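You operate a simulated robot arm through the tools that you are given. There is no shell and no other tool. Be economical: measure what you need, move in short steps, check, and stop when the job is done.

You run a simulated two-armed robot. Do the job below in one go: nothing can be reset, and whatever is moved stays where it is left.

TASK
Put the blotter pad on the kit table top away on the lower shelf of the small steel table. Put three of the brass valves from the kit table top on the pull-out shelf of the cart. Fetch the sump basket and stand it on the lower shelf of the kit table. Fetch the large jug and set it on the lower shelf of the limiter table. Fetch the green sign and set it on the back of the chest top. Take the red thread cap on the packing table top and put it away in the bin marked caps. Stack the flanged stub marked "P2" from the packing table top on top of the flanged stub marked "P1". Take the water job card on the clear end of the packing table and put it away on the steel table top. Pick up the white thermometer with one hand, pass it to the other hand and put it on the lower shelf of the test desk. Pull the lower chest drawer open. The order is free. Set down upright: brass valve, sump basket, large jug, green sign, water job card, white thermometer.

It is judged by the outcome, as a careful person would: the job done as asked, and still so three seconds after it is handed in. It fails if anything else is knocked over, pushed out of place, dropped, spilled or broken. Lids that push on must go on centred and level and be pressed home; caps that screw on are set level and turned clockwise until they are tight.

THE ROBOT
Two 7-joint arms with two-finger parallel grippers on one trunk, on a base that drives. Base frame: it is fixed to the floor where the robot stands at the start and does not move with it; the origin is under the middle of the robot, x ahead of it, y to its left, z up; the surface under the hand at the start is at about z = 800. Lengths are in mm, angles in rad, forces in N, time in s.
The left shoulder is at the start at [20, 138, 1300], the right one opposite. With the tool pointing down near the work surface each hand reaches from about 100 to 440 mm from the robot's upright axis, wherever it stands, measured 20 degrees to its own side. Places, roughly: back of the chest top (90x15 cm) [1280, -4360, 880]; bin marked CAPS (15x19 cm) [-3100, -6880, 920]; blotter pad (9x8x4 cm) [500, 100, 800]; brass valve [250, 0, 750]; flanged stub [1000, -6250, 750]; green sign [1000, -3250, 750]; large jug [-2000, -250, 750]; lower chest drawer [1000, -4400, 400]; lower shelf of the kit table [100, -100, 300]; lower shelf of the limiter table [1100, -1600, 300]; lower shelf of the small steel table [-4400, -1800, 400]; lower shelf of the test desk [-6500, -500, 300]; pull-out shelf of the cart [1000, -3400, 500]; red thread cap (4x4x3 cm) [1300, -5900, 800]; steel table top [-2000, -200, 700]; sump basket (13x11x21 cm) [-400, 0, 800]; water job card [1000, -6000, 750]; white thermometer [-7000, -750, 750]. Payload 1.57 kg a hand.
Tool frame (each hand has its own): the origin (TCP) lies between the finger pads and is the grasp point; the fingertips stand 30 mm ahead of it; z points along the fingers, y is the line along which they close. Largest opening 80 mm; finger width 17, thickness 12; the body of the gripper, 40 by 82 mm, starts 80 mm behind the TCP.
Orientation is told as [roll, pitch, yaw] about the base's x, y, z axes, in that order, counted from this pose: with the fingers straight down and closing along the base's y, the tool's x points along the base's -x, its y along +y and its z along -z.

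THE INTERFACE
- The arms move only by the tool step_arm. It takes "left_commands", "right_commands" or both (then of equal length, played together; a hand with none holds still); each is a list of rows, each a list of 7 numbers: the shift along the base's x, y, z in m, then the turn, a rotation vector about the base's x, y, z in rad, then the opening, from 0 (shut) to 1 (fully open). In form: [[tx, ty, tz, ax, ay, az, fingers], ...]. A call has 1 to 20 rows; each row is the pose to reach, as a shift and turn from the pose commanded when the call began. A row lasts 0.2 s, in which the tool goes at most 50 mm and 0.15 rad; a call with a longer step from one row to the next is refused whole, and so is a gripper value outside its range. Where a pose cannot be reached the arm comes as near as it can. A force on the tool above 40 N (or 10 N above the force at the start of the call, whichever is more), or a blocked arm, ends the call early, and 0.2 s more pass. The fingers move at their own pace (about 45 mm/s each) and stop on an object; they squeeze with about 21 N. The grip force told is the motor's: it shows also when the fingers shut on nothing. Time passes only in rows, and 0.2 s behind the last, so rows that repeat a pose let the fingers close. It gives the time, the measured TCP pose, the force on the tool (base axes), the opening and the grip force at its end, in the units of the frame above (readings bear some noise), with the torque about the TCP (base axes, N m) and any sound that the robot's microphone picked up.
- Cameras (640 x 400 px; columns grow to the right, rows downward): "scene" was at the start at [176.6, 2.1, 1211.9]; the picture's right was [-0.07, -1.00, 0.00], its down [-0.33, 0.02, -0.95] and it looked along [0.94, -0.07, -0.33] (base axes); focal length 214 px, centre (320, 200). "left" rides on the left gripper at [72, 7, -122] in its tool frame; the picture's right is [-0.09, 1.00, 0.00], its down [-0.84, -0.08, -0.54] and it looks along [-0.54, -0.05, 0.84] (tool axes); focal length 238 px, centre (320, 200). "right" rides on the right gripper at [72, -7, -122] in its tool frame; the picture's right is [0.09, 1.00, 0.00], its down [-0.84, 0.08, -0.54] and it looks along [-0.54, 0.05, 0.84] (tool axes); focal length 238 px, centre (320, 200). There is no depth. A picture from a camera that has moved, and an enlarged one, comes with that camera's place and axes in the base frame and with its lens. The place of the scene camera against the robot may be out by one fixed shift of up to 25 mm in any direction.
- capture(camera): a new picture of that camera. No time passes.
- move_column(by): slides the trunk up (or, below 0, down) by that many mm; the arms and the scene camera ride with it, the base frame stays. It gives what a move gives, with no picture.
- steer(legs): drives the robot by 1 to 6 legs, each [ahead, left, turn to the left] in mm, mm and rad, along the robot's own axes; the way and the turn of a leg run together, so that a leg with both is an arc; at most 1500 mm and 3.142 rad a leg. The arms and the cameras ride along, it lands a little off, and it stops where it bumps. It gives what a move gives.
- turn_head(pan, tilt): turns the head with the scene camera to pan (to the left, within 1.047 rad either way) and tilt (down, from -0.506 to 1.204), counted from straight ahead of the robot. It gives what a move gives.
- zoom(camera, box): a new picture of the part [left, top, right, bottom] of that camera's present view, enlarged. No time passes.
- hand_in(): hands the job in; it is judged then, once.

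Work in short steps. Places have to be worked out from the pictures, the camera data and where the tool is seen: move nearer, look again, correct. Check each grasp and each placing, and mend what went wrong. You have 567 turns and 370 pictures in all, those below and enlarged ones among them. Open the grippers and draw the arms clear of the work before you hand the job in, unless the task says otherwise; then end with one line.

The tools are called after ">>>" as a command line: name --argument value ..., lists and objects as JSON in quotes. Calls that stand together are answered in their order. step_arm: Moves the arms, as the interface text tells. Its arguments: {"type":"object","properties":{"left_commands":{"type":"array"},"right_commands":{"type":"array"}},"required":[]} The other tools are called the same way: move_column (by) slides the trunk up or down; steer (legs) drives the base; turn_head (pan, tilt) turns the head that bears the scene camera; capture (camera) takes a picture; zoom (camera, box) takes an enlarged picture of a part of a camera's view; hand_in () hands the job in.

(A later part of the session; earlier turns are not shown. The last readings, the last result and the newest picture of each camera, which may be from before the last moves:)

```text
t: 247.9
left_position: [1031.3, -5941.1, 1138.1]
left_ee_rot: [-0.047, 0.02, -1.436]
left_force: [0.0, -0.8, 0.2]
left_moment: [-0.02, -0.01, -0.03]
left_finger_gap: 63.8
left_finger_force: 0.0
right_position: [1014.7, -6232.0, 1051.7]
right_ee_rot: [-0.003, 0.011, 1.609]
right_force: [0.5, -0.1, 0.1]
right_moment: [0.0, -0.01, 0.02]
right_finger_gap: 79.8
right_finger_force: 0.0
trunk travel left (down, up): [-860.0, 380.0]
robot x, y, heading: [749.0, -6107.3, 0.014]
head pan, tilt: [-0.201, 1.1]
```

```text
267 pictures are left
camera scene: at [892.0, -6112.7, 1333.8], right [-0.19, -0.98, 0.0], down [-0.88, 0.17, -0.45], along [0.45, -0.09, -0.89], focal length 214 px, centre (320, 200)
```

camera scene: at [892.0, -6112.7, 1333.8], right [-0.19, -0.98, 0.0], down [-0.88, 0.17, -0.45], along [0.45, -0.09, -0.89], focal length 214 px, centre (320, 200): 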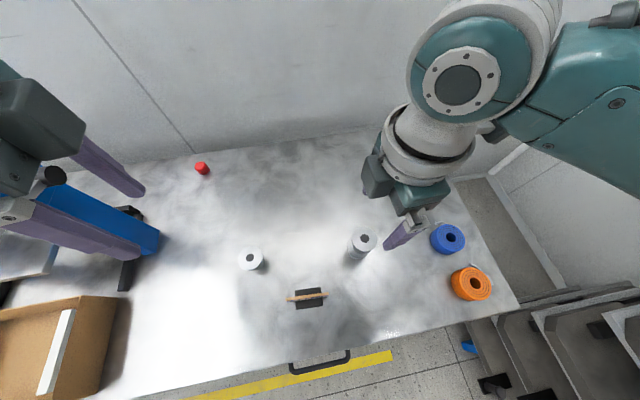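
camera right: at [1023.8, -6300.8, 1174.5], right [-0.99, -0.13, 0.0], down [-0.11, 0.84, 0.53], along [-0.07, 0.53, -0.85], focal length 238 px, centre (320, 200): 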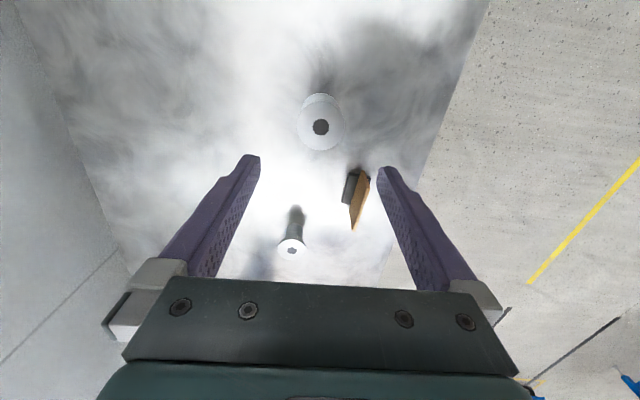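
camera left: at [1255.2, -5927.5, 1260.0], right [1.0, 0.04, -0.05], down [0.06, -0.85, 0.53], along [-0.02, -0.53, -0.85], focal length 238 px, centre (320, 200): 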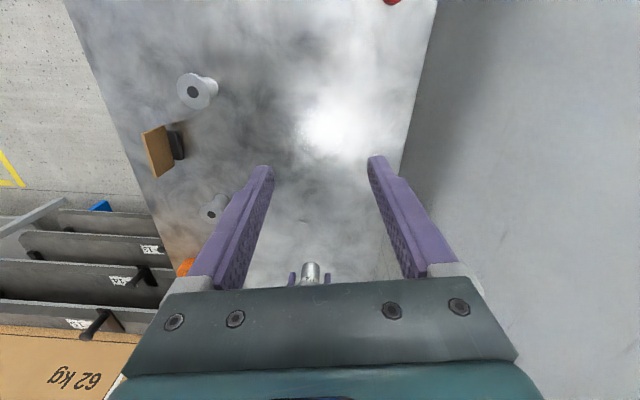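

The stack stands well. Now the card: I move the right hand above it (closing along x) to view its shape.

>>> steer --legs '[[-85, 138, 0]]'

>>> move_column --by -50

>>> capture --camera "right"

>>> zoom --camera "right" --box '[240, 80, 400, 200]'

```text
t: 249.3
left_position: [948.7, -5814.6, 1137.7]
left_ee_rot: [-0.043, 0.001, -1.443]
left_force: [9.1, -34.3, -1.0]
left_moment: [0.41, 0.01, 1.14]
left_finger_gap: 59.4
left_finger_force: 0.0
right_position: [928.4, -6104.2, 1051.8]
right_ee_rot: [-0.005, 0.016, 1.608]
right_force: [-0.3, -0.3, -0.2]
right_moment: [0.0, -0.03, -0.02]
right_finger_gap: 80.0
right_finger_force: 0.1
trunk travel left (down, up): [-860.0, 380.0]
robot x, y, heading: [659.6, -5977.5, 0.011]
head pan, tilt: [-0.201, 1.1]
```

```text
t: 250.3
left_position: [944.0, -5814.6, 1086.5]
left_ee_rot: [-0.045, 0.002, -1.442]
left_force: [-6.6, -18.9, 2.8]
left_moment: [0.3, -0.02, 0.78]
left_finger_gap: 72.2
left_finger_force: 4.8
right_position: [926.4, -6102.9, 1002.4]
right_ee_rot: [-0.002, 0.015, 1.607]
right_force: [-0.3, -0.2, -1.3]
right_moment: [0.0, 0.01, -0.03]
right_finger_gap: 80.0
right_finger_force: 0.1
trunk travel left (down, up): [-810.0, 430.0]
robot x, y, heading: [658.7, -5977.0, 0.016]
head pan, tilt: [-0.201, 1.1]
```

```text
266 pictures are left
camera right: at [935.5, -6171.0, 1124.9], right [-0.99, -0.13, 0.0], down [-0.11, 0.84, 0.53], along [-0.07, 0.53, -0.85], focal length 238 px, centre (320, 200)
```

right: 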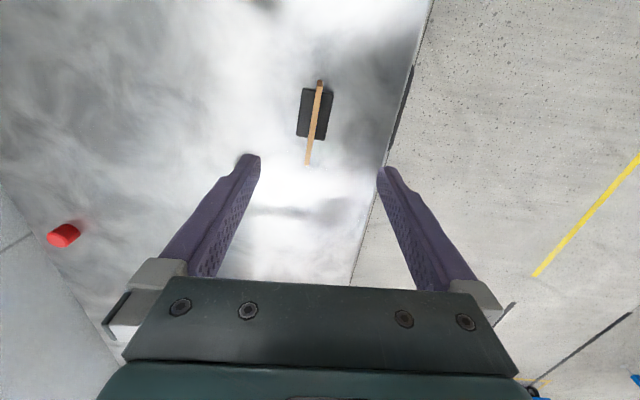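

```text
3.33 times, centred on (320, 140) of right
camera zoom: at [935.5, -6171.0, 1124.9], right [-0.99, -0.13, 0.0], down [-0.11, 0.84, 0.53], along [-0.07, 0.53, -0.85], focal length 794 px, centre (320, 400)
```

zoom: 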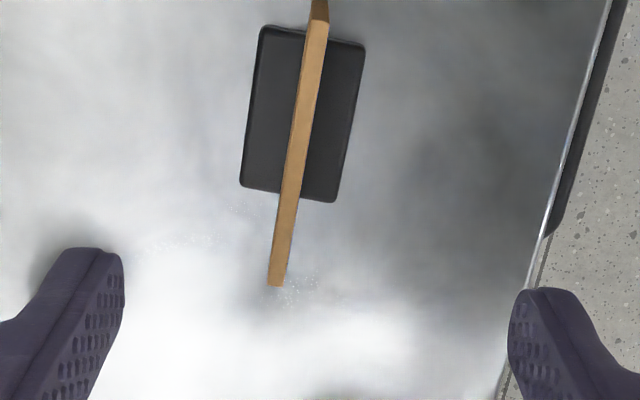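

The left hand is pressing on something (press frame). I move right 60 mm at once and look.

>>> steer --legs '[[0, -60, 0]]'

>>> turn_head --pan 0.6 --tilt 0.9

>>> capture --camera "scene"

>>> capture --camera "left"

```text
t: 251.2
left_position: [947.6, -5871.5, 1087.5]
left_ee_rot: [-0.041, 0.01, -1.439]
left_force: [0.0, -0.3, 0.2]
left_moment: [0.04, -0.01, -0.03]
left_finger_gap: 63.6
left_finger_force: 0.0
right_position: [927.9, -6157.7, 1002.0]
right_ee_rot: [-0.005, 0.013, 1.607]
right_force: [-0.2, 0.8, -0.5]
right_moment: [0.01, 0.0, 0.02]
right_finger_gap: 79.8
right_finger_force: 0.0
trunk travel left (down, up): [-810.0, 430.0]
robot x, y, heading: [659.9, -6037.8, 0.009]
head pan, tilt: [-0.201, 1.1]
```

```text
t: 252.3
left_position: [947.5, -5869.3, 1087.4]
left_ee_rot: [-0.043, 0.01, -1.439]
left_force: [-0.1, -0.4, 0.3]
left_moment: [-0.01, 0.01, -0.01]
left_finger_gap: 64.0
left_finger_force: 0.1
right_position: [929.4, -6157.6, 1001.1]
right_ee_rot: [-0.002, 0.013, 1.606]
right_force: [0.9, 0.7, 0.5]
right_moment: [0.02, -0.02, 0.03]
right_finger_gap: 80.3
right_finger_force: 0.1
trunk travel left (down, up): [-810.0, 430.0]
robot x, y, heading: [659.2, -6038.9, 0.007]
head pan, tilt: [0.6, 0.901]
```

```text
264 pictures are left
camera scene: at [805.3, -5983.7, 1297.6], right [0.57, -0.82, 0.0], down [-0.64, -0.45, -0.62], along [0.51, 0.36, -0.78], focal length 214 px, centre (320, 200)
```

scene: 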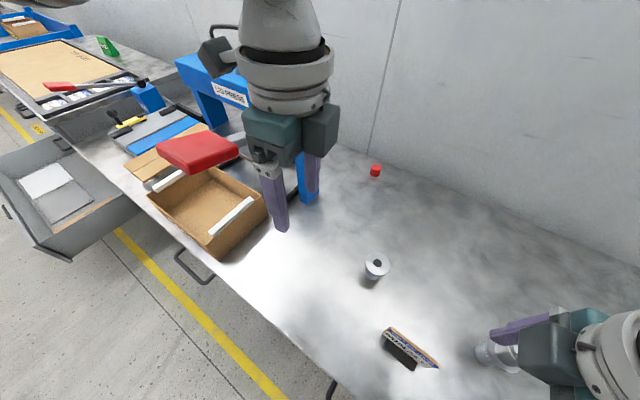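

```text
263 pictures are left
camera left: at [950.3, -5796.7, 1210.8], right [1.0, 0.04, -0.04], down [0.06, -0.84, 0.54], along [-0.02, -0.54, -0.84], focal length 238 px, centre (320, 200)
```

left: 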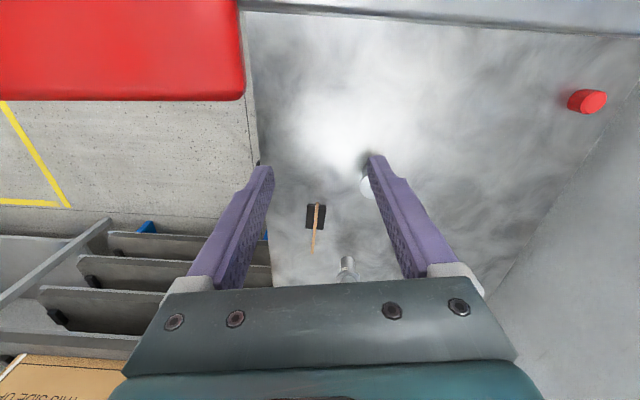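

The left finger had touched the press's blue column (fixed frame). I tuck the left hand 100 mm toward the middle, then come back over the card, whose centre is ≈(917,-6104).

>>> step_arm --left_commands '[[0, -0.04, 0.02, 0, 0, 0, 0.8], [0, -0.08, 0.04, 0, 0, 0, 0.8], [0, -0.1, 0.06, 0, 0, 0, 0.8]]'

>>> steer --legs '[[-10, 52, 0]]'

>>> capture --camera "right"

```text
t: 253.2
left_position: [946.3, -5970.6, 1148.1]
left_ee_rot: [-0.043, 0.008, -1.44]
left_force: [1.0, -0.1, 0.3]
left_moment: [0.0, -0.01, 0.03]
left_finger_gap: 64.0
left_finger_force: 0.1
right_position: [927.9, -6157.9, 1001.0]
right_ee_rot: [-0.004, 0.012, 1.608]
right_force: [-0.2, -0.1, 0.1]
right_moment: [0.02, 0.01, 0.05]
right_finger_gap: 79.9
right_finger_force: 0.0
trunk travel left (down, up): [-810.0, 430.0]
robot x, y, heading: [658.8, -6037.5, 0.009]
head pan, tilt: [0.6, 0.901]
```

```text
t: 254.1
left_position: [934.6, -5920.4, 1149.2]
left_ee_rot: [-0.042, 0.008, -1.439]
left_force: [0.7, 0.1, 0.6]
left_moment: [-0.02, -0.02, -0.05]
left_finger_gap: 64.2
left_finger_force: 0.0
right_position: [917.7, -6107.9, 1002.3]
right_ee_rot: [-0.004, 0.012, 1.608]
right_force: [-0.4, -0.2, -0.4]
right_moment: [0.01, 0.01, 0.02]
right_finger_gap: 80.1
right_finger_force: 0.0
trunk travel left (down, up): [-810.0, 430.0]
robot x, y, heading: [649.8, -5987.0, 0.008]
head pan, tilt: [0.6, 0.901]
```

```text
262 pictures are left
camera right: at [926.5, -6177.1, 1124.7], right [-0.99, -0.13, 0.0], down [-0.11, 0.84, 0.53], along [-0.07, 0.53, -0.85], focal length 238 px, centre (320, 200)
```

right: 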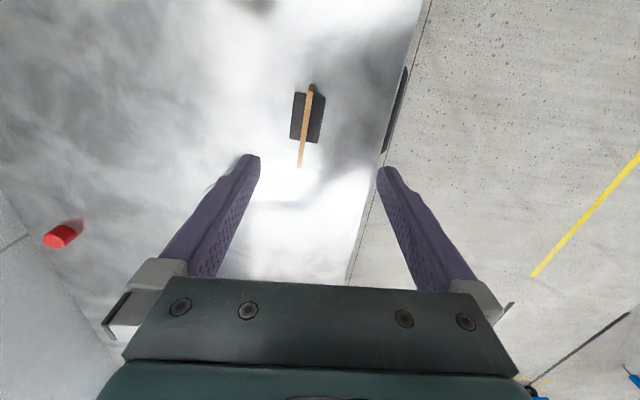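

Card centre is at x≈934. I move ahead 16 mm and left 3, rotate -0.04, and descend by column.

>>> steer --legs '[[16, 4, 0]]'

>>> step_arm --right_commands '[[0, 0, -0.02, 0, 0, -0.04, 1], [0, 0, -0.04, 0, 0, -0.04, 1]]'

>>> move_column --by -70

>>> capture --camera "right"

```text
t: 254.8
left_position: [950.2, -5916.8, 1148.4]
left_ee_rot: [-0.042, 0.007, -1.44]
left_force: [0.8, -0.8, -0.5]
left_moment: [0.0, 0.0, -0.02]
left_finger_gap: 64.0
left_finger_force: 0.0
right_position: [934.4, -6102.0, 1002.3]
right_ee_rot: [-0.002, 0.013, 1.606]
right_force: [-0.2, -0.1, 0.1]
right_moment: [0.02, -0.02, -0.03]
right_finger_gap: 79.9
right_finger_force: 0.1
trunk travel left (down, up): [-810.0, 430.0]
robot x, y, heading: [664.7, -5986.1, 0.008]
head pan, tilt: [0.6, 0.901]
```

```text
t: 255.4
left_position: [950.2, -5916.6, 1149.1]
left_ee_rot: [-0.042, 0.007, -1.439]
left_force: [-0.9, 0.7, 0.4]
left_moment: [-0.02, -0.01, -0.02]
left_finger_gap: 64.0
left_finger_force: 0.0
right_position: [932.5, -6103.9, 961.9]
right_ee_rot: [-0.001, 0.012, 1.567]
right_force: [0.8, -0.2, 1.7]
right_moment: [0.01, 0.01, -0.04]
right_finger_gap: 80.0
right_finger_force: 0.1
trunk travel left (down, up): [-810.0, 430.0]
robot x, y, heading: [665.4, -5983.1, 0.009]
head pan, tilt: [0.6, 0.901]
```

```text
t: 256.5
left_position: [950.2, -5916.3, 1077.3]
left_ee_rot: [-0.041, 0.008, -1.439]
left_force: [-0.2, 0.3, 0.0]
left_moment: [0.02, -0.05, 0.03]
left_finger_gap: 64.3
left_finger_force: 0.0
right_position: [932.4, -6104.8, 891.6]
right_ee_rot: [-0.002, 0.012, 1.57]
right_force: [-0.5, 0.1, 0.2]
right_moment: [-0.04, 0.03, 0.05]
right_finger_gap: 79.8
right_finger_force: 0.1
trunk travel left (down, up): [-740.0, 500.0]
robot x, y, heading: [666.3, -5984.3, 0.008]
head pan, tilt: [0.6, 0.901]
```

```text
261 pictures are left
camera right: at [938.4, -6174.1, 1014.0], right [-1.0, -0.09, 0.0], down [-0.08, 0.84, 0.53], along [-0.05, 0.53, -0.85], focal length 238 px, centre (320, 200)
```

right: 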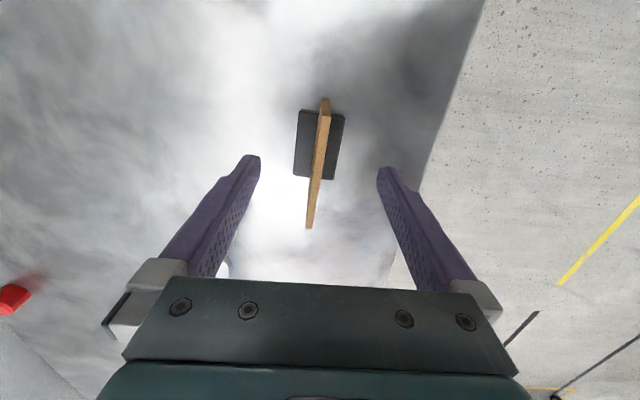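

Card top at z≈866, centred. Lower 42 mm and close.

>>> move_column --by -40

>>> step_arm --right_commands '[[0, 0, 0, 0, 0, 0, 0.5], [0, 0, 0, 0, 0, 0, 0.3], [0, 0, 0, 0, 0, 0, 0.1], [0, 0, 0, 0, 0, 0, 0], [0, 0, 0, 0, 0, 0, 0], [0, 0, 0, 0, 0, 0, 0], [0, 0, 0, 0, 0, 0, 0]]'

>>> move_column --by 120

>>> capture --camera "right"

```text
t: 257.4
left_position: [949.9, -5916.1, 1038.7]
left_ee_rot: [-0.043, 0.009, -1.44]
left_force: [-0.6, 0.7, 0.1]
left_moment: [0.01, 0.01, 0.04]
left_finger_gap: 64.0
left_finger_force: 0.1
right_position: [932.5, -6103.5, 850.5]
right_ee_rot: [-0.004, 0.012, 1.57]
right_force: [-0.4, 0.6, 0.3]
right_moment: [-0.02, 0.0, -0.04]
right_finger_gap: 79.7
right_finger_force: 0.1
trunk travel left (down, up): [-700.0, 540.0]
robot x, y, heading: [669.4, -5981.2, 0.009]
head pan, tilt: [0.6, 0.901]
```

```text
t: 259.0
left_position: [949.3, -5916.1, 1039.1]
left_ee_rot: [-0.041, 0.008, -1.439]
left_force: [0.2, 0.4, 0.8]
left_moment: [0.02, 0.03, -0.02]
left_finger_gap: 64.1
left_finger_force: 0.0
right_position: [932.7, -6104.6, 851.5]
right_ee_rot: [-0.004, 0.012, 1.569]
right_force: [-0.6, 0.5, 0.8]
right_moment: [-0.03, 0.06, 0.01]
right_finger_gap: 5.5
right_finger_force: 21.4
trunk travel left (down, up): [-700.0, 540.0]
robot x, y, heading: [664.4, -5978.6, 0.006]
head pan, tilt: [0.6, 0.901]
```

```text
t: 260.5
left_position: [949.8, -5916.7, 1158.6]
left_ee_rot: [-0.043, 0.006, -1.442]
left_force: [-0.2, -0.7, 0.7]
left_moment: [-0.01, 0.02, -0.03]
left_finger_gap: 64.2
left_finger_force: 0.1
right_position: [932.6, -6104.4, 969.8]
right_ee_rot: [-0.004, 0.01, 1.571]
right_force: [0.1, -0.2, 0.0]
right_moment: [0.0, -0.02, -0.03]
right_finger_gap: 5.4
right_finger_force: 20.9
trunk travel left (down, up): [-820.0, 420.0]
robot x, y, heading: [664.9, -5980.1, 0.011]
head pan, tilt: [0.6, 0.901]
```

```text
260 pictures are left
camera right: at [938.2, -6174.1, 1093.9], right [-1.0, -0.09, 0.0], down [-0.08, 0.84, 0.53], along [-0.05, 0.53, -0.85], focal length 238 px, centre (320, 200)
```

right: 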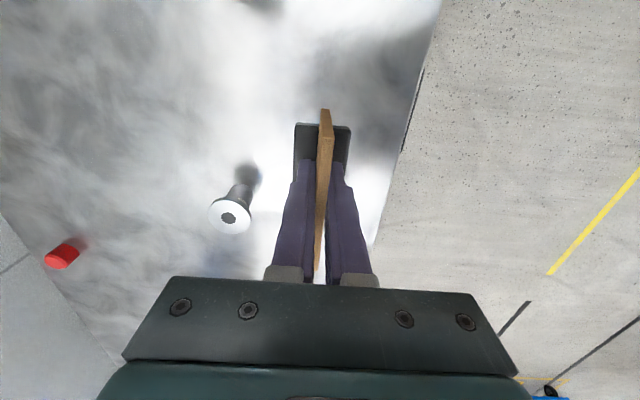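

Card held (5.4 mm). Now the red cap with the left hand: go ahead over the table first, then left.

>>> steer --legs '[[370, 0, -0.01], [0, 45, 0]]'

>>> capture --camera "left"

>>> capture --camera "scene"

```text
t: 263.3
left_position: [1315.2, -5868.8, 1158.7]
left_ee_rot: [-0.042, 0.008, -1.441]
left_force: [-0.6, 0.0, -0.2]
left_moment: [0.01, -0.03, -0.01]
left_finger_gap: 64.0
left_finger_force: 0.0
right_position: [1298.5, -6056.2, 971.1]
right_ee_rot: [-0.005, 0.011, 1.565]
right_force: [-0.1, 0.1, -0.1]
right_moment: [-0.03, 0.03, -0.05]
right_finger_gap: 5.4
right_finger_force: 21.1
trunk travel left (down, up): [-820.0, 420.0]
robot x, y, heading: [1029.8, -5935.3, 0.006]
head pan, tilt: [0.6, 0.901]
```

```text
259 pictures are left
camera left: at [1319.1, -5795.5, 1281.0], right [1.0, 0.04, -0.04], down [0.05, -0.84, 0.54], along [-0.02, -0.54, -0.84], focal length 238 px, centre (320, 200)
```

left: 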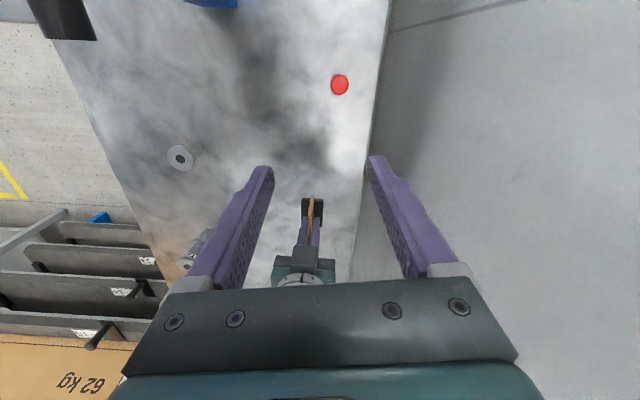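

```text
258 pictures are left
camera scene: at [1176.6, -5881.2, 1307.6], right [0.57, -0.82, 0.0], down [-0.64, -0.45, -0.62], along [0.51, 0.36, -0.78], focal length 214 px, centre (320, 200)
```

scene: 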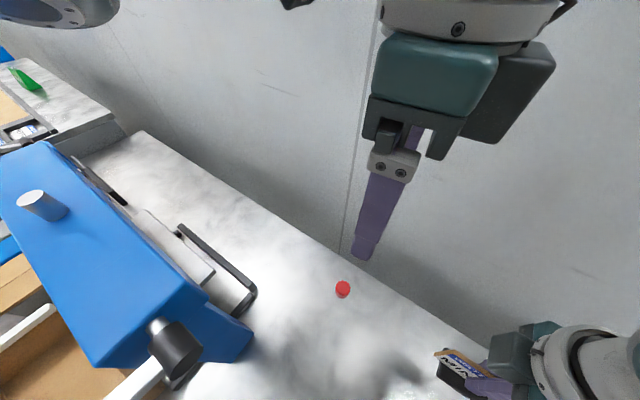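

Cap at ≈(1336,-5851). Column down 60 (card stays clear), then the left arm goes down above the cap.

>>> move_column --by -60

>>> step_arm --left_commands '[[0.01, 0.01, -0.04, 0, 0, 0, 1], [0.021, 0.018, -0.08, 0, 0, 0, 1], [0.021, 0.018, -0.12, 0.02, 0, 0, 1], [0.021, 0.018, -0.16, 0.04, 0, 0, 1], [0.021, 0.018, -0.19, 0.04, 0, 0, 1]]'

>>> capture --camera "left"

```text
t: 264.3
left_position: [1316.2, -5869.4, 1098.6]
left_ee_rot: [-0.042, 0.006, -1.442]
left_force: [-0.1, -0.2, 0.1]
left_moment: [0.04, 0.02, 0.01]
left_finger_gap: 63.9
left_finger_force: 0.1
right_position: [1297.5, -6055.8, 910.5]
right_ee_rot: [-0.004, 0.012, 1.565]
right_force: [-0.2, 0.3, -0.5]
right_moment: [0.0, -0.02, 0.01]
right_finger_gap: 5.1
right_finger_force: 20.6
trunk travel left (down, up): [-760.0, 480.0]
robot x, y, heading: [1031.9, -5928.3, 0.006]
head pan, tilt: [0.6, 0.901]
```

```text
t: 265.5
left_position: [1336.9, -5851.7, 906.9]
left_ee_rot: [-0.037, 0.047, -1.441]
left_force: [0.3, 0.2, 0.3]
left_moment: [0.0, 0.0, 0.0]
left_finger_gap: 80.0
left_finger_force: 0.0
right_position: [1298.1, -6056.2, 911.3]
right_ee_rot: [-0.004, 0.012, 1.565]
right_force: [0.2, -0.6, -0.1]
right_moment: [0.0, 0.0, 0.03]
right_finger_gap: 5.4
right_finger_force: 21.0
trunk travel left (down, up): [-760.0, 480.0]
robot x, y, heading: [1032.5, -5936.6, 0.012]
head pan, tilt: [0.6, 0.901]
```

```text
257 pictures are left
camera left: at [1340.5, -5783.3, 1031.1], right [1.0, 0.04, -0.04], down [0.05, -0.86, 0.5], along [-0.02, -0.51, -0.86], focal length 238 px, centre (320, 200)
```

left: 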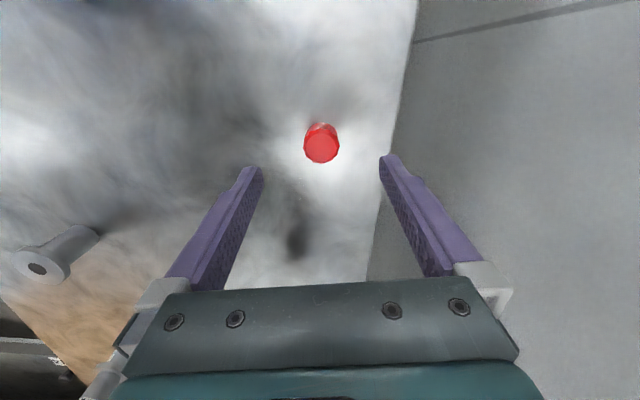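

Centred. Level the small tilt and descend to z≈823.

>>> step_arm --left_commands '[[0, 0, -0.03, -0.042, -0.037, 0, 1], [0, 0, -0.06, -0.042, -0.037, 0, 1], [0, 0, -0.082, -0.042, -0.037, 0, 1]]'

>>> capture --camera "left"

```text
t: 266.3
left_position: [1330.9, -5849.6, 829.3]
left_ee_rot: [-0.005, -0.004, -1.444]
left_force: [-0.2, -1.0, 6.8]
left_moment: [0.04, -0.23, -0.13]
left_finger_gap: 79.2
left_finger_force: 0.2
left hand out of reach, approached as far as the arm can: row 3
right_position: [1298.7, -6057.2, 910.7]
right_ee_rot: [-0.003, 0.013, 1.565]
right_force: [0.5, -0.5, -1.0]
right_moment: [-0.02, 0.01, 0.02]
right_finger_gap: 5.3
right_finger_force: 21.2
trunk travel left (down, up): [-760.0, 480.0]
robot x, y, heading: [1034.5, -5932.1, 0.006]
head pan, tilt: [0.6, 0.901]
```

```text
256 pictures are left
camera left: at [1330.1, -5776.4, 952.3], right [1.0, 0.04, 0.0], down [0.03, -0.84, 0.55], along [0.02, -0.55, -0.84], focal length 238 px, centre (320, 200)
```

left: 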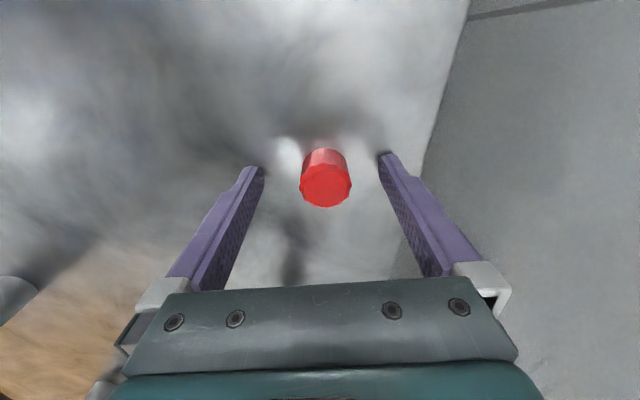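

Tips touch the table (so it is at ≈799). Raise 2 mm and close on the cap.

>>> step_arm --left_commands '[[0.002, 0, 0.003, 0, 0, 0, 0.7], [0.002, 0, 0.003, 0, 0, 0, 0.5], [0.002, 0, 0.003, 0, 0, 0, 0.2], [0.002, 0, 0.003, 0, 0, 0, 0.2], [0.002, 0, 0.003, 0, 0, 0, 0.2], [0.002, 0, 0.003, 0, 0, 0, 0.2]]'

>>> step_arm --left_commands '[[0, 0, 0.04, 0, 0, 0, 0.2], [0, 0, 0.08, 0, 0, 0, 0.2], [0, 0, 0.12, 0, 0, 0, 0.2]]'

>>> capture --camera "left"

```text
t: 267.7
left_position: [1331.2, -5848.7, 833.4]
left_ee_rot: [-0.007, 0.002, -1.439]
left_force: [1.1, -0.2, 0.5]
left_moment: [-0.02, 0.0, 0.01]
left_finger_gap: 28.9
left_finger_force: 21.1
right_position: [1299.0, -6056.9, 910.5]
right_ee_rot: [-0.005, 0.014, 1.564]
right_force: [0.5, -0.9, 0.3]
right_moment: [0.01, 0.01, 0.02]
right_finger_gap: 5.1
right_finger_force: 21.2
trunk travel left (down, up): [-760.0, 480.0]
robot x, y, heading: [1027.5, -5935.8, 0.008]
head pan, tilt: [0.6, 0.901]
```

```text
t: 268.5
left_position: [1333.2, -5846.4, 953.4]
left_ee_rot: [-0.006, 0.002, -1.44]
left_force: [0.0, 0.5, 0.1]
left_moment: [0.0, 0.01, 0.0]
left_finger_gap: 28.8
left_finger_force: 21.1
right_position: [1298.3, -6055.6, 910.9]
right_ee_rot: [-0.004, 0.013, 1.565]
right_force: [-0.1, 0.4, -0.8]
right_moment: [0.01, 0.0, 0.01]
right_finger_gap: 5.3
right_finger_force: 20.8
trunk travel left (down, up): [-760.0, 480.0]
robot x, y, heading: [1032.6, -5935.9, 0.001]
head pan, tilt: [0.6, 0.901]
```

```text
255 pictures are left
camera left: at [1330.6, -5773.3, 1076.5], right [1.0, 0.04, -0.01], down [0.04, -0.84, 0.54], along [0.01, -0.54, -0.84], focal length 238 px, centre (320, 200)
```

left: 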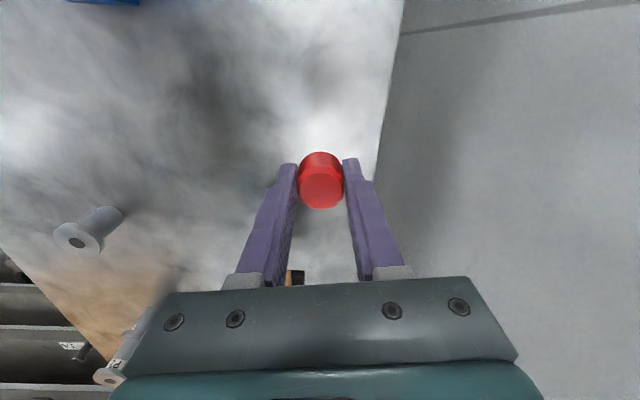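

Cap held (28.8 mm). Raise, sidestep right away from the press handle, back out, and look toward -x for the route.

>>> move_column --by 200

>>> steer --legs '[[0, -120, 0], [-1000, 0, 0], [0, 0, -1.57]]'

>>> turn_head --pan -0.5 --tilt 0.25

>>> capture --camera "scene"

>>> turn_head --pan -1.04 --tilt 0.2

>>> capture --camera "scene"

```text
t: 270.7
left_position: [1332.5, -5847.4, 1153.9]
left_ee_rot: [-0.008, 0.0, -1.439]
left_force: [0.0, 0.5, -0.2]
left_moment: [-0.02, -0.02, 0.01]
left_finger_gap: 28.6
left_finger_force: 20.9
right_position: [1297.8, -6057.2, 1111.2]
right_ee_rot: [-0.003, 0.011, 1.565]
right_force: [0.0, 0.4, -0.3]
right_moment: [0.02, -0.01, -0.01]
right_finger_gap: 5.0
right_finger_force: 21.0
trunk travel left (down, up): [-960.0, 280.0]
robot x, y, heading: [1031.3, -5934.2, 0.009]
head pan, tilt: [0.6, 0.901]
```

```text
t: 280.3
left_position: [146.7, -6352.1, 1154.3]
left_ee_rot: [-0.006, 0.001, -3.017]
left_force: [-0.8, -0.1, -0.1]
left_moment: [-0.01, 0.0, 0.02]
left_finger_gap: 29.0
left_finger_force: 20.6
right_position: [-60.9, -6316.8, 1110.7]
right_ee_rot: [-0.003, 0.013, -0.009]
right_force: [-0.1, 0.2, -0.2]
right_moment: [0.02, 0.02, -0.01]
right_finger_gap: 5.3
right_finger_force: 21.5
trunk travel left (down, up): [-960.0, 280.0]
robot x, y, heading: [62.9, -6048.6, -1.568]
head pan, tilt: [0.6, 0.901]
```

```text
t: 281.7
left_position: [147.6, -6352.8, 1153.7]
left_ee_rot: [-0.006, 0.0, -3.015]
left_force: [0.0, 0.2, 0.7]
left_moment: [0.01, 0.0, 0.03]
left_finger_gap: 29.0
left_finger_force: 21.6
right_position: [-63.0, -6317.3, 1111.1]
right_ee_rot: [-0.004, 0.013, -0.011]
right_force: [0.7, 1.0, -0.1]
right_moment: [-0.01, 0.03, 0.0]
right_finger_gap: 5.0
right_finger_force: 20.6
trunk travel left (down, up): [-960.0, 280.0]
robot x, y, heading: [63.4, -6050.2, -1.57]
head pan, tilt: [-0.499, 0.25]
```

```text
254 pictures are left
camera scene: at [1.6, -6223.2, 1504.6], right [-0.88, 0.47, 0.0], down [0.12, 0.22, -0.97], along [-0.46, -0.85, -0.25], focal length 214 px, centre (320, 200)
```

scene: 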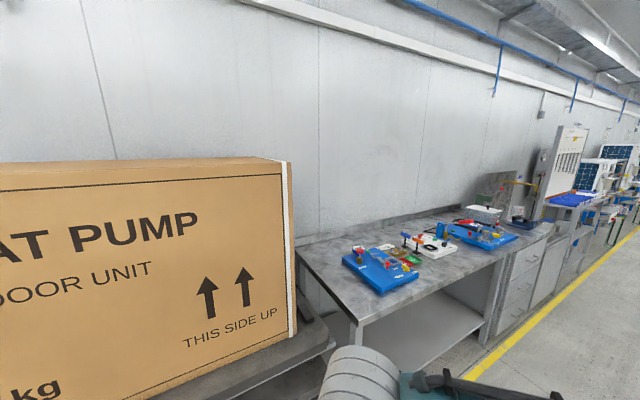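

```text
t: 282.6
left_position: [147.9, -6351.3, 1155.3]
left_ee_rot: [-0.008, -0.002, -3.017]
left_force: [-0.2, -0.7, -0.5]
left_moment: [0.0, 0.0, 0.01]
left_finger_gap: 28.7
left_finger_force: 21.0
right_position: [-62.2, -6316.1, 1109.5]
right_ee_rot: [-0.002, 0.012, -0.01]
right_force: [-0.3, -0.2, -0.5]
right_moment: [0.02, 0.04, 0.0]
right_finger_gap: 5.5
right_finger_force: 21.4
trunk travel left (down, up): [-960.0, 280.0]
robot x, y, heading: [61.3, -6049.7, -1.57]
head pan, tilt: [-1.04, 0.201]
```

```text
253 pictures are left
camera scene: at [-34.2, -6188.5, 1509.2], right [-0.51, 0.86, 0.0], down [0.17, 0.1, -0.98], along [-0.84, -0.5, -0.2], focal length 214 px, centre (320, 200)
```

scene: 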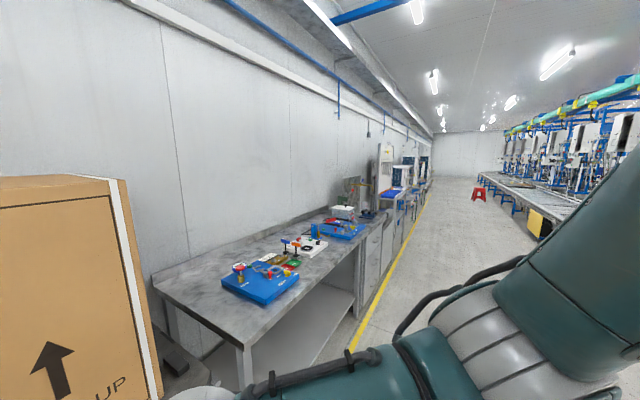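

The aisle is free. I strafe along toward x≈-2950 at a safe distance and look for the bins.

>>> steer --legs '[[-100, -1500, 0], [0, -1500, 0]]'

>>> turn_head --pan 0 --tilt 0.4

>>> capture --camera "scene"

```text
refused: leg 1 is longer than a leg can be; nothing moved
```

```text
t: 283.9
left_position: [148.0, -6352.0, 1153.8]
left_ee_rot: [-0.005, 0.0, -3.017]
left_force: [-0.2, -0.1, 0.4]
left_moment: [-0.02, 0.03, -0.01]
left_finger_gap: 28.7
left_finger_force: 20.8
right_position: [-62.1, -6316.0, 1110.5]
right_ee_rot: [-0.003, 0.015, -0.01]
right_force: [0.2, 0.6, -0.2]
right_moment: [0.0, 0.03, 0.03]
right_finger_gap: 5.2
right_finger_force: 21.1
trunk travel left (down, up): [-960.0, 280.0]
robot x, y, heading: [60.1, -6050.4, -1.568]
head pan, tilt: [0.0, 0.4]
```

```text
252 pictures are left
camera scene: at [46.2, -6233.6, 1490.7], right [-1.0, 0.0, 0.0], down [0.0, 0.39, -0.92], along [0.0, -0.92, -0.39], focal length 214 px, centre (320, 200)
```

scene: 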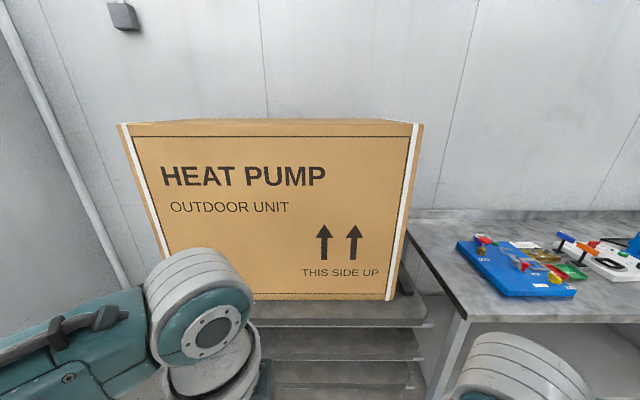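

>>> steer --legs '[[-80, -1490, 0], [0, -1490, 0]]'

>>> capture --camera "scene"

```text
t: 298.1
left_position: [-2777.4, -6404.5, 1153.9]
left_ee_rot: [-0.006, 0.001, -2.952]
left_force: [0.0, 0.3, -0.8]
left_moment: [0.02, 0.01, 0.0]
left_finger_gap: 28.6
left_finger_force: 21.5
right_position: [-2989.1, -6383.7, 1110.8]
right_ee_rot: [-0.004, 0.012, 0.054]
right_force: [-0.7, 0.4, -0.2]
right_moment: [0.0, 0.0, -0.01]
right_finger_gap: 5.1
right_finger_force: 20.9
trunk travel left (down, up): [-960.0, 280.0]
robot x, y, heading: [-2881.4, -6107.5, -1.506]
head pan, tilt: [0.0, 0.4]
```

```text
251 pictures are left
camera scene: at [-2885.1, -6293.1, 1490.7], right [-1.0, -0.07, 0.0], down [-0.03, 0.39, -0.92], along [0.06, -0.92, -0.39], focal length 214 px, centre (320, 200)
```

scene: 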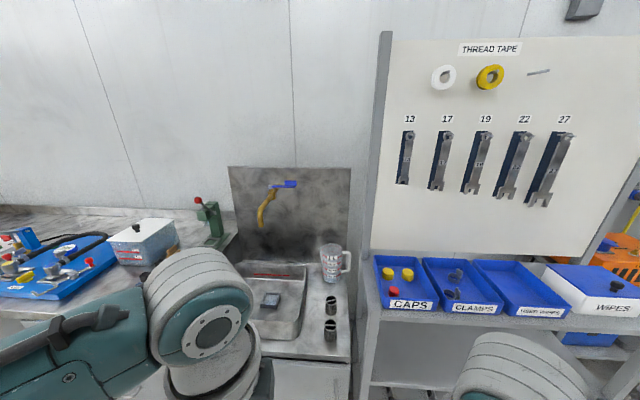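

The CAPS bin is the leftmost blue bin by the tool board, ≈(-3170,-6930). I straighten the heading, approach, and view with the left camera.

>>> steer --legs '[[0, -340, -0.064], [380, 0, 0]]'

>>> capture --camera "left"

>>> turn_head --pan 0.2 --tilt 0.8

>>> capture --camera "scene"

```text
t: 302.3
left_position: [-3130.7, -6793.4, 1153.5]
left_ee_rot: [-0.007, 0.002, -3.002]
left_force: [-0.5, -0.1, -0.2]
left_moment: [0.04, 0.01, -0.01]
left_finger_gap: 28.8
left_finger_force: 21.0
right_position: [-3340.1, -6760.5, 1110.3]
right_ee_rot: [-0.003, 0.012, 0.004]
right_force: [0.1, 0.2, 0.3]
right_moment: [0.03, 0.0, -0.03]
right_finger_gap: 5.5
right_finger_force: 21.2
trunk travel left (down, up): [-960.0, 280.0]
robot x, y, heading: [-3220.1, -6492.2, -1.553]
head pan, tilt: [0.0, 0.4]
```

```text
250 pictures are left
camera left: at [-3057.5, -6789.8, 1276.1], right [0.05, -1.0, -0.01], down [-0.84, -0.04, 0.54], along [-0.54, -0.02, -0.84], focal length 238 px, centre (320, 200)
```

left: 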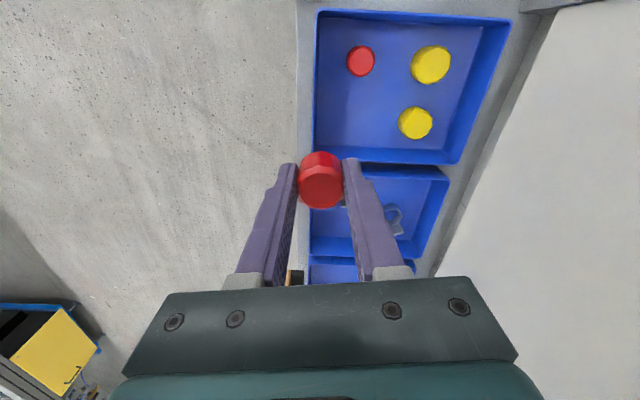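

```text
t: 303.2
left_position: [-3129.5, -6793.6, 1152.9]
left_ee_rot: [-0.007, 0.001, -3.002]
left_force: [-0.4, 0.9, -0.1]
left_moment: [0.0, -0.03, 0.01]
left_finger_gap: 29.2
left_finger_force: 20.9
right_position: [-3340.7, -6762.0, 1111.6]
right_ee_rot: [-0.004, 0.014, 0.002]
right_force: [0.4, -0.4, -0.4]
right_moment: [-0.02, 0.0, 0.0]
right_finger_gap: 5.4
right_finger_force: 20.9
trunk travel left (down, up): [-960.0, 280.0]
robot x, y, heading: [-3223.8, -6493.8, -1.555]
head pan, tilt: [0.201, 0.799]
```

```text
249 pictures are left
camera scene: at [-3216.8, -6663.1, 1455.6], right [-0.98, -0.22, 0.0], down [-0.15, 0.7, -0.7], along [0.15, -0.68, -0.72], focal length 214 px, centre (320, 200)
```

scene: 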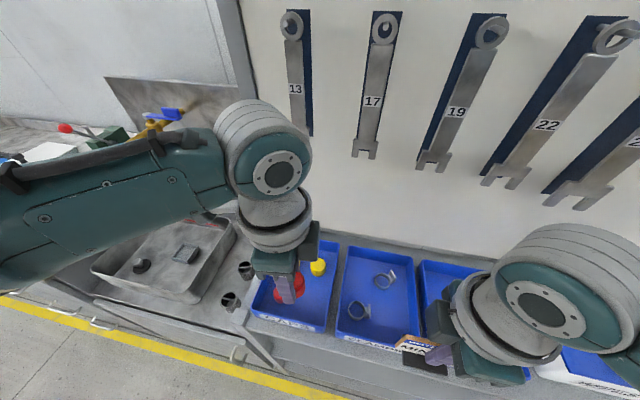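

I position over a free spot in the bin (≈(-3143,-6863)), raising the right hand a little to keep the card clear.

>>> steer --legs '[[70, -13, 0]]'

>>> step_arm --right_commands '[[0, 0, 0.02, 0, 0, 0, 0], [0, 0, 0.04, 0, 0, 0, 0], [0, 0, 0.05, 0, 0, 0, 0]]' --left_commands '[[0, 0, -0.03, 0, 0, 0, 0.2], [0, 0, -0.06, 0, 0, 0, 0.2], [0, 0, -0.08, 0, 0, 0, 0.2]]'

>>> capture --camera "left"

>>> capture --camera "right"

```text
t: 304.2
left_position: [-3141.9, -6863.6, 1154.1]
left_ee_rot: [-0.008, 0.002, -3.005]
left_force: [0.1, 0.4, -0.4]
left_moment: [-0.02, -0.01, 0.04]
left_finger_gap: 29.0
left_finger_force: 21.0
right_position: [-3351.8, -6830.7, 1110.0]
right_ee_rot: [-0.001, 0.011, 0.004]
right_force: [-0.2, -0.4, -0.9]
right_moment: [0.03, -0.01, 0.0]
right_finger_gap: 5.3
right_finger_force: 21.2
trunk travel left (down, up): [-960.0, 280.0]
robot x, y, heading: [-3233.1, -6564.2, -1.553]
head pan, tilt: [0.201, 0.799]
```

```text
t: 305.0
left_position: [-3142.3, -6865.6, 1073.5]
left_ee_rot: [-0.007, 0.003, -3.003]
left_force: [-1.0, 0.1, 0.2]
left_moment: [-0.02, 0.0, 0.0]
left_finger_gap: 28.9
left_finger_force: 20.7
right_position: [-3352.1, -6832.8, 1160.6]
right_ee_rot: [-0.002, 0.015, 0.004]
right_force: [-0.5, -0.7, 0.2]
right_moment: [0.0, -0.03, 0.0]
right_finger_gap: 5.2
right_finger_force: 21.8
trunk travel left (down, up): [-960.0, 280.0]
robot x, y, heading: [-3234.7, -6562.3, -1.556]
head pan, tilt: [0.201, 0.799]
```

```text
248 pictures are left
camera left: at [-3068.4, -6860.8, 1196.8], right [0.05, -1.0, -0.01], down [-0.84, -0.04, 0.54], along [-0.54, -0.02, -0.84], focal length 238 px, centre (320, 200)
```

left: 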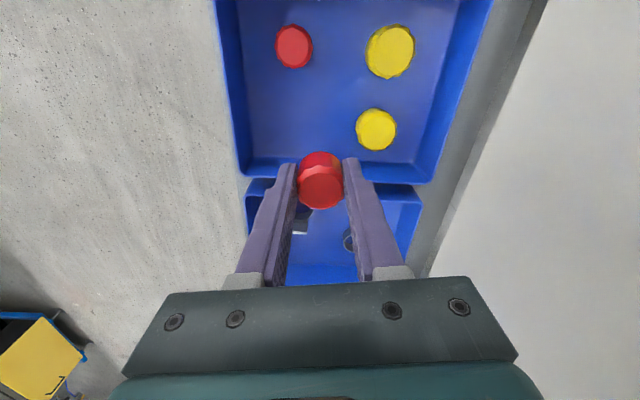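

```text
247 pictures are left
camera right: at [-3423.5, -6838.3, 1283.8], right [-0.1, 1.0, 0.0], down [0.84, 0.08, 0.53], along [0.53, 0.05, -0.85], focal length 238 px, centre (320, 200)
```

right: 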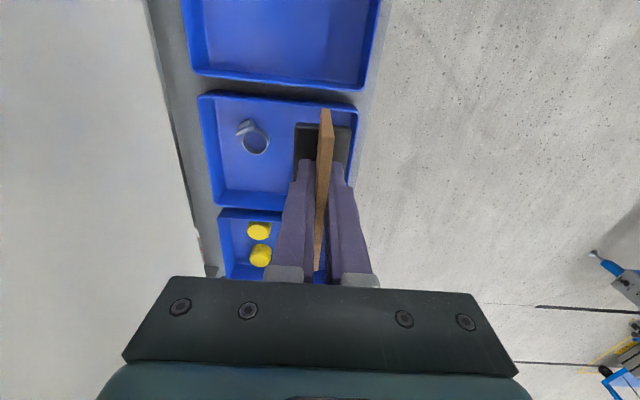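

The spot below is free; shift 20 mm toward the front and lower.

>>> move_column --by -90

>>> step_arm --left_commands '[[0.005, 0.02, -0.02, 0, 0, 0, 0.2], [0.005, 0.02, -0.035, 0, 0, 0, 0.2]]'

>>> capture --camera "left"

```text
t: 306.3
left_position: [-3140.7, -6864.2, 984.1]
left_ee_rot: [-0.006, 0.004, -3.003]
left_force: [0.4, 0.4, -0.4]
left_moment: [0.02, 0.0, 0.01]
left_finger_gap: 28.9
left_finger_force: 20.9
right_position: [-3352.0, -6832.6, 1070.7]
right_ee_rot: [-0.003, 0.011, 0.005]
right_force: [0.0, -0.3, -1.0]
right_moment: [0.03, -0.02, -0.01]
right_finger_gap: 5.3
right_finger_force: 20.8
trunk travel left (down, up): [-870.0, 370.0]
robot x, y, heading: [-3231.0, -6563.2, -1.556]
head pan, tilt: [0.201, 0.799]
```

```text
t: 306.8
left_position: [-3136.6, -6847.5, 961.2]
left_ee_rot: [-0.012, 0.002, -3.002]
left_force: [3.4, 5.6, 20.0]
left_moment: [-0.17, -0.05, 0.04]
left_finger_gap: 29.0
left_finger_force: 20.9
right_position: [-3351.8, -6831.2, 1070.5]
right_ee_rot: [-0.002, 0.011, 0.003]
right_force: [-0.8, 0.1, -0.3]
right_moment: [0.02, 0.0, -0.02]
right_finger_gap: 5.3
right_finger_force: 20.8
trunk travel left (down, up): [-870.0, 370.0]
robot x, y, heading: [-3235.4, -6566.2, -1.555]
head pan, tilt: [0.201, 0.799]
stopped in row 2 (left hand): the force on the tool passed its limit at 84 N (the readings are from after the stop); the commanded pose is now the measured one
```

```text
246 pictures are left
camera left: at [-3064.0, -6843.2, 1082.7], right [0.05, -1.0, -0.01], down [-0.84, -0.04, 0.54], along [-0.54, -0.02, -0.84], focal length 238 px, centre (320, 200)
```

left: 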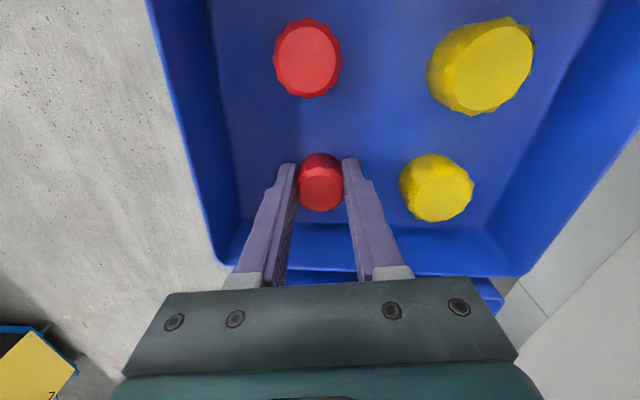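

The cap has reached the bin floor. Release gently and rise.

>>> step_arm --left_commands '[[0, 0, 0.002, 0, 0, 0, 0.4], [0, 0, 0.002, 0, 0, 0, 0.55], [0, 0, 0.002, 0, 0, 0, 0.55], [0, 0, 0.03, 0, 0, 0, 0.55], [0, 0, 0.07, 0, 0, 0, 0.55]]'

>>> move_column --by 100

>>> capture --camera "left"

```text
t: 308.0
left_position: [-3138.3, -6846.8, 1031.6]
left_ee_rot: [-0.01, 0.003, -3.002]
left_force: [-0.4, -0.4, 0.3]
left_moment: [-0.02, 0.01, 0.0]
left_finger_gap: 44.0
left_finger_force: 0.0
right_position: [-3352.3, -6831.6, 1070.5]
right_ee_rot: [-0.001, 0.012, 0.003]
right_force: [-0.1, -0.3, -0.5]
right_moment: [-0.03, 0.05, 0.06]
right_finger_gap: 4.9
right_finger_force: 20.7
trunk travel left (down, up): [-870.0, 370.0]
robot x, y, heading: [-3231.6, -6562.5, -1.55]
head pan, tilt: [0.201, 0.799]
```

```text
t: 309.4
left_position: [-3137.4, -6847.3, 1131.1]
left_ee_rot: [-0.01, -0.001, -3.005]
left_force: [-0.3, 0.1, 0.4]
left_moment: [0.01, -0.01, 0.0]
left_finger_gap: 44.3
left_finger_force: 0.0
right_position: [-3353.0, -6832.9, 1171.2]
right_ee_rot: [-0.001, 0.012, 0.004]
right_force: [-0.1, 0.2, 0.0]
right_moment: [0.01, 0.03, 0.02]
right_finger_gap: 5.6
right_finger_force: 21.2
trunk travel left (down, up): [-970.0, 270.0]
robot x, y, heading: [-3228.6, -6563.7, -1.551]
head pan, tilt: [0.201, 0.799]
```

```text
245 pictures are left
camera left: at [-3065.0, -6844.3, 1254.4], right [0.05, -1.0, -0.01], down [-0.84, -0.04, 0.54], along [-0.54, -0.02, -0.84], focal length 238 px, centre (320, 200)
```

left: 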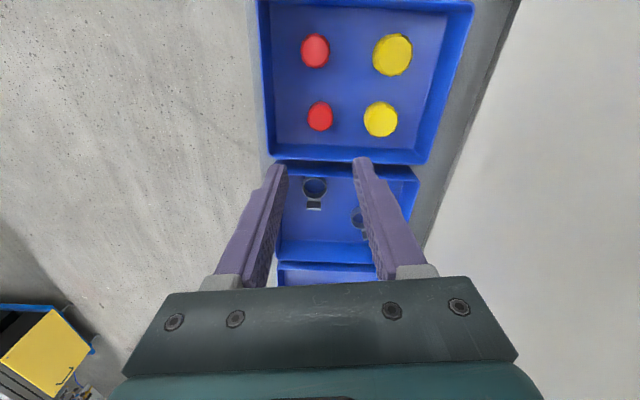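

The cap is in the bin. I back off and turn to view the route to the steel table.

>>> steer --legs '[[-500, 0, 0], [0, 0, -1.6]]'

>>> turn_head --pan -0.8 --tilt 0.25

>>> capture --camera "scene"

>>> steer --legs '[[0, 0, -1.5]]'

>>> turn_head --pan -0.4 --tilt 0.25

>>> capture --camera "scene"

```text
t: 316.2
left_position: [-3524.3, -6132.9, 1132.2]
left_ee_rot: [-0.011, 0.0, 1.663]
left_force: [-1.4, -0.5, 0.8]
left_moment: [0.02, -0.03, 0.01]
left_finger_gap: 43.8
left_finger_force: 0.1
right_position: [-3500.0, -5920.0, 1170.0]
right_ee_rot: [-0.001, 0.014, -1.613]
right_force: [-0.2, -0.1, -0.8]
right_moment: [0.02, -0.02, -0.01]
right_finger_gap: 5.1
right_finger_force: 21.3
trunk travel left (down, up): [-970.0, 270.0]
robot x, y, heading: [-3235.9, -6052.9, 3.114]
head pan, tilt: [0.201, 0.799]
```

```text
t: 317.5
left_position: [-3524.2, -6133.7, 1131.3]
left_ee_rot: [-0.011, 0.0, 1.663]
left_force: [0.1, 0.2, -0.1]
left_moment: [-0.02, 0.01, -0.02]
left_finger_gap: 43.8
left_finger_force: 0.1
right_position: [-3498.6, -5920.4, 1169.7]
right_ee_rot: [0.001, 0.014, -1.614]
right_force: [0.3, -0.3, -0.2]
right_moment: [-0.02, -0.01, 0.02]
right_finger_gap: 5.4
right_finger_force: 21.1
trunk travel left (down, up): [-970.0, 270.0]
robot x, y, heading: [-3237.6, -6055.0, 3.109]
head pan, tilt: [-0.799, 0.25]
```

```text
244 pictures are left
camera scene: at [-3416.4, -5972.8, 1514.6], right [0.74, 0.68, 0.0], down [0.17, -0.18, -0.97], along [-0.66, 0.71, -0.25], focal length 214 px, centre (320, 200)
```

scene: 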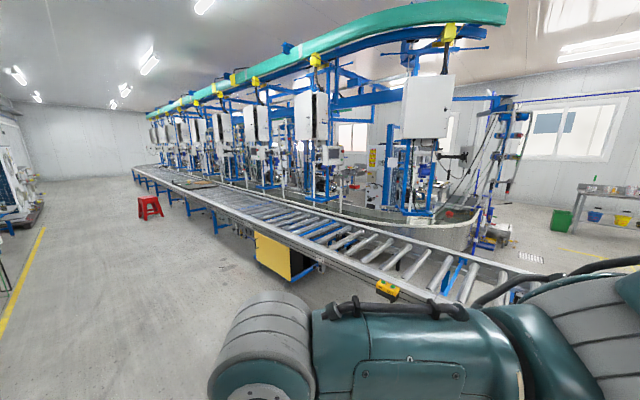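

```text
t: 321.6
left_position: [-3330.2, -5768.9, 1131.6]
left_ee_rot: [-0.01, -0.001, 0.134]
left_force: [-0.2, 0.8, 0.2]
left_moment: [-0.03, -0.02, 0.01]
left_finger_gap: 43.8
left_finger_force: 0.2
right_position: [-3115.9, -5785.4, 1170.1]
right_ee_rot: [-0.002, 0.012, 3.142]
right_force: [0.0, -0.8, -0.4]
right_moment: [0.05, 0.0, 0.01]
right_finger_gap: 5.4
right_finger_force: 20.8
trunk travel left (down, up): [-970.0, 270.0]
robot x, y, heading: [-3239.2, -6053.5, 1.585]
head pan, tilt: [-0.799, 0.25]
```

```text
t: 322.5
left_position: [-3328.5, -5769.4, 1131.3]
left_ee_rot: [-0.01, 0.001, 0.136]
left_force: [-0.3, -0.3, 0.4]
left_moment: [-0.02, 0.02, -0.01]
left_finger_gap: 44.1
left_finger_force: 0.1
right_position: [-3115.5, -5786.9, 1170.2]
right_ee_rot: [-0.003, 0.012, 3.14]
right_force: [-0.4, -0.1, -0.1]
right_moment: [0.02, 0.01, 0.0]
right_finger_gap: 5.2
right_finger_force: 21.0
trunk travel left (down, up): [-970.0, 270.0]
robot x, y, heading: [-3239.5, -6055.4, 1.585]
head pan, tilt: [-0.4, 0.25]
```

```text
243 pictures are left
camera scene: at [-3219.5, -5858.2, 1514.6], right [0.93, -0.38, 0.0], down [-0.09, -0.23, -0.97], along [0.37, 0.9, -0.25], focal length 214 px, centre (320, 200)
```

scene: 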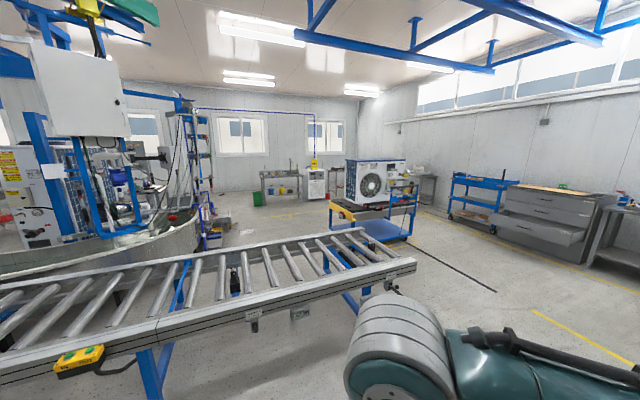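

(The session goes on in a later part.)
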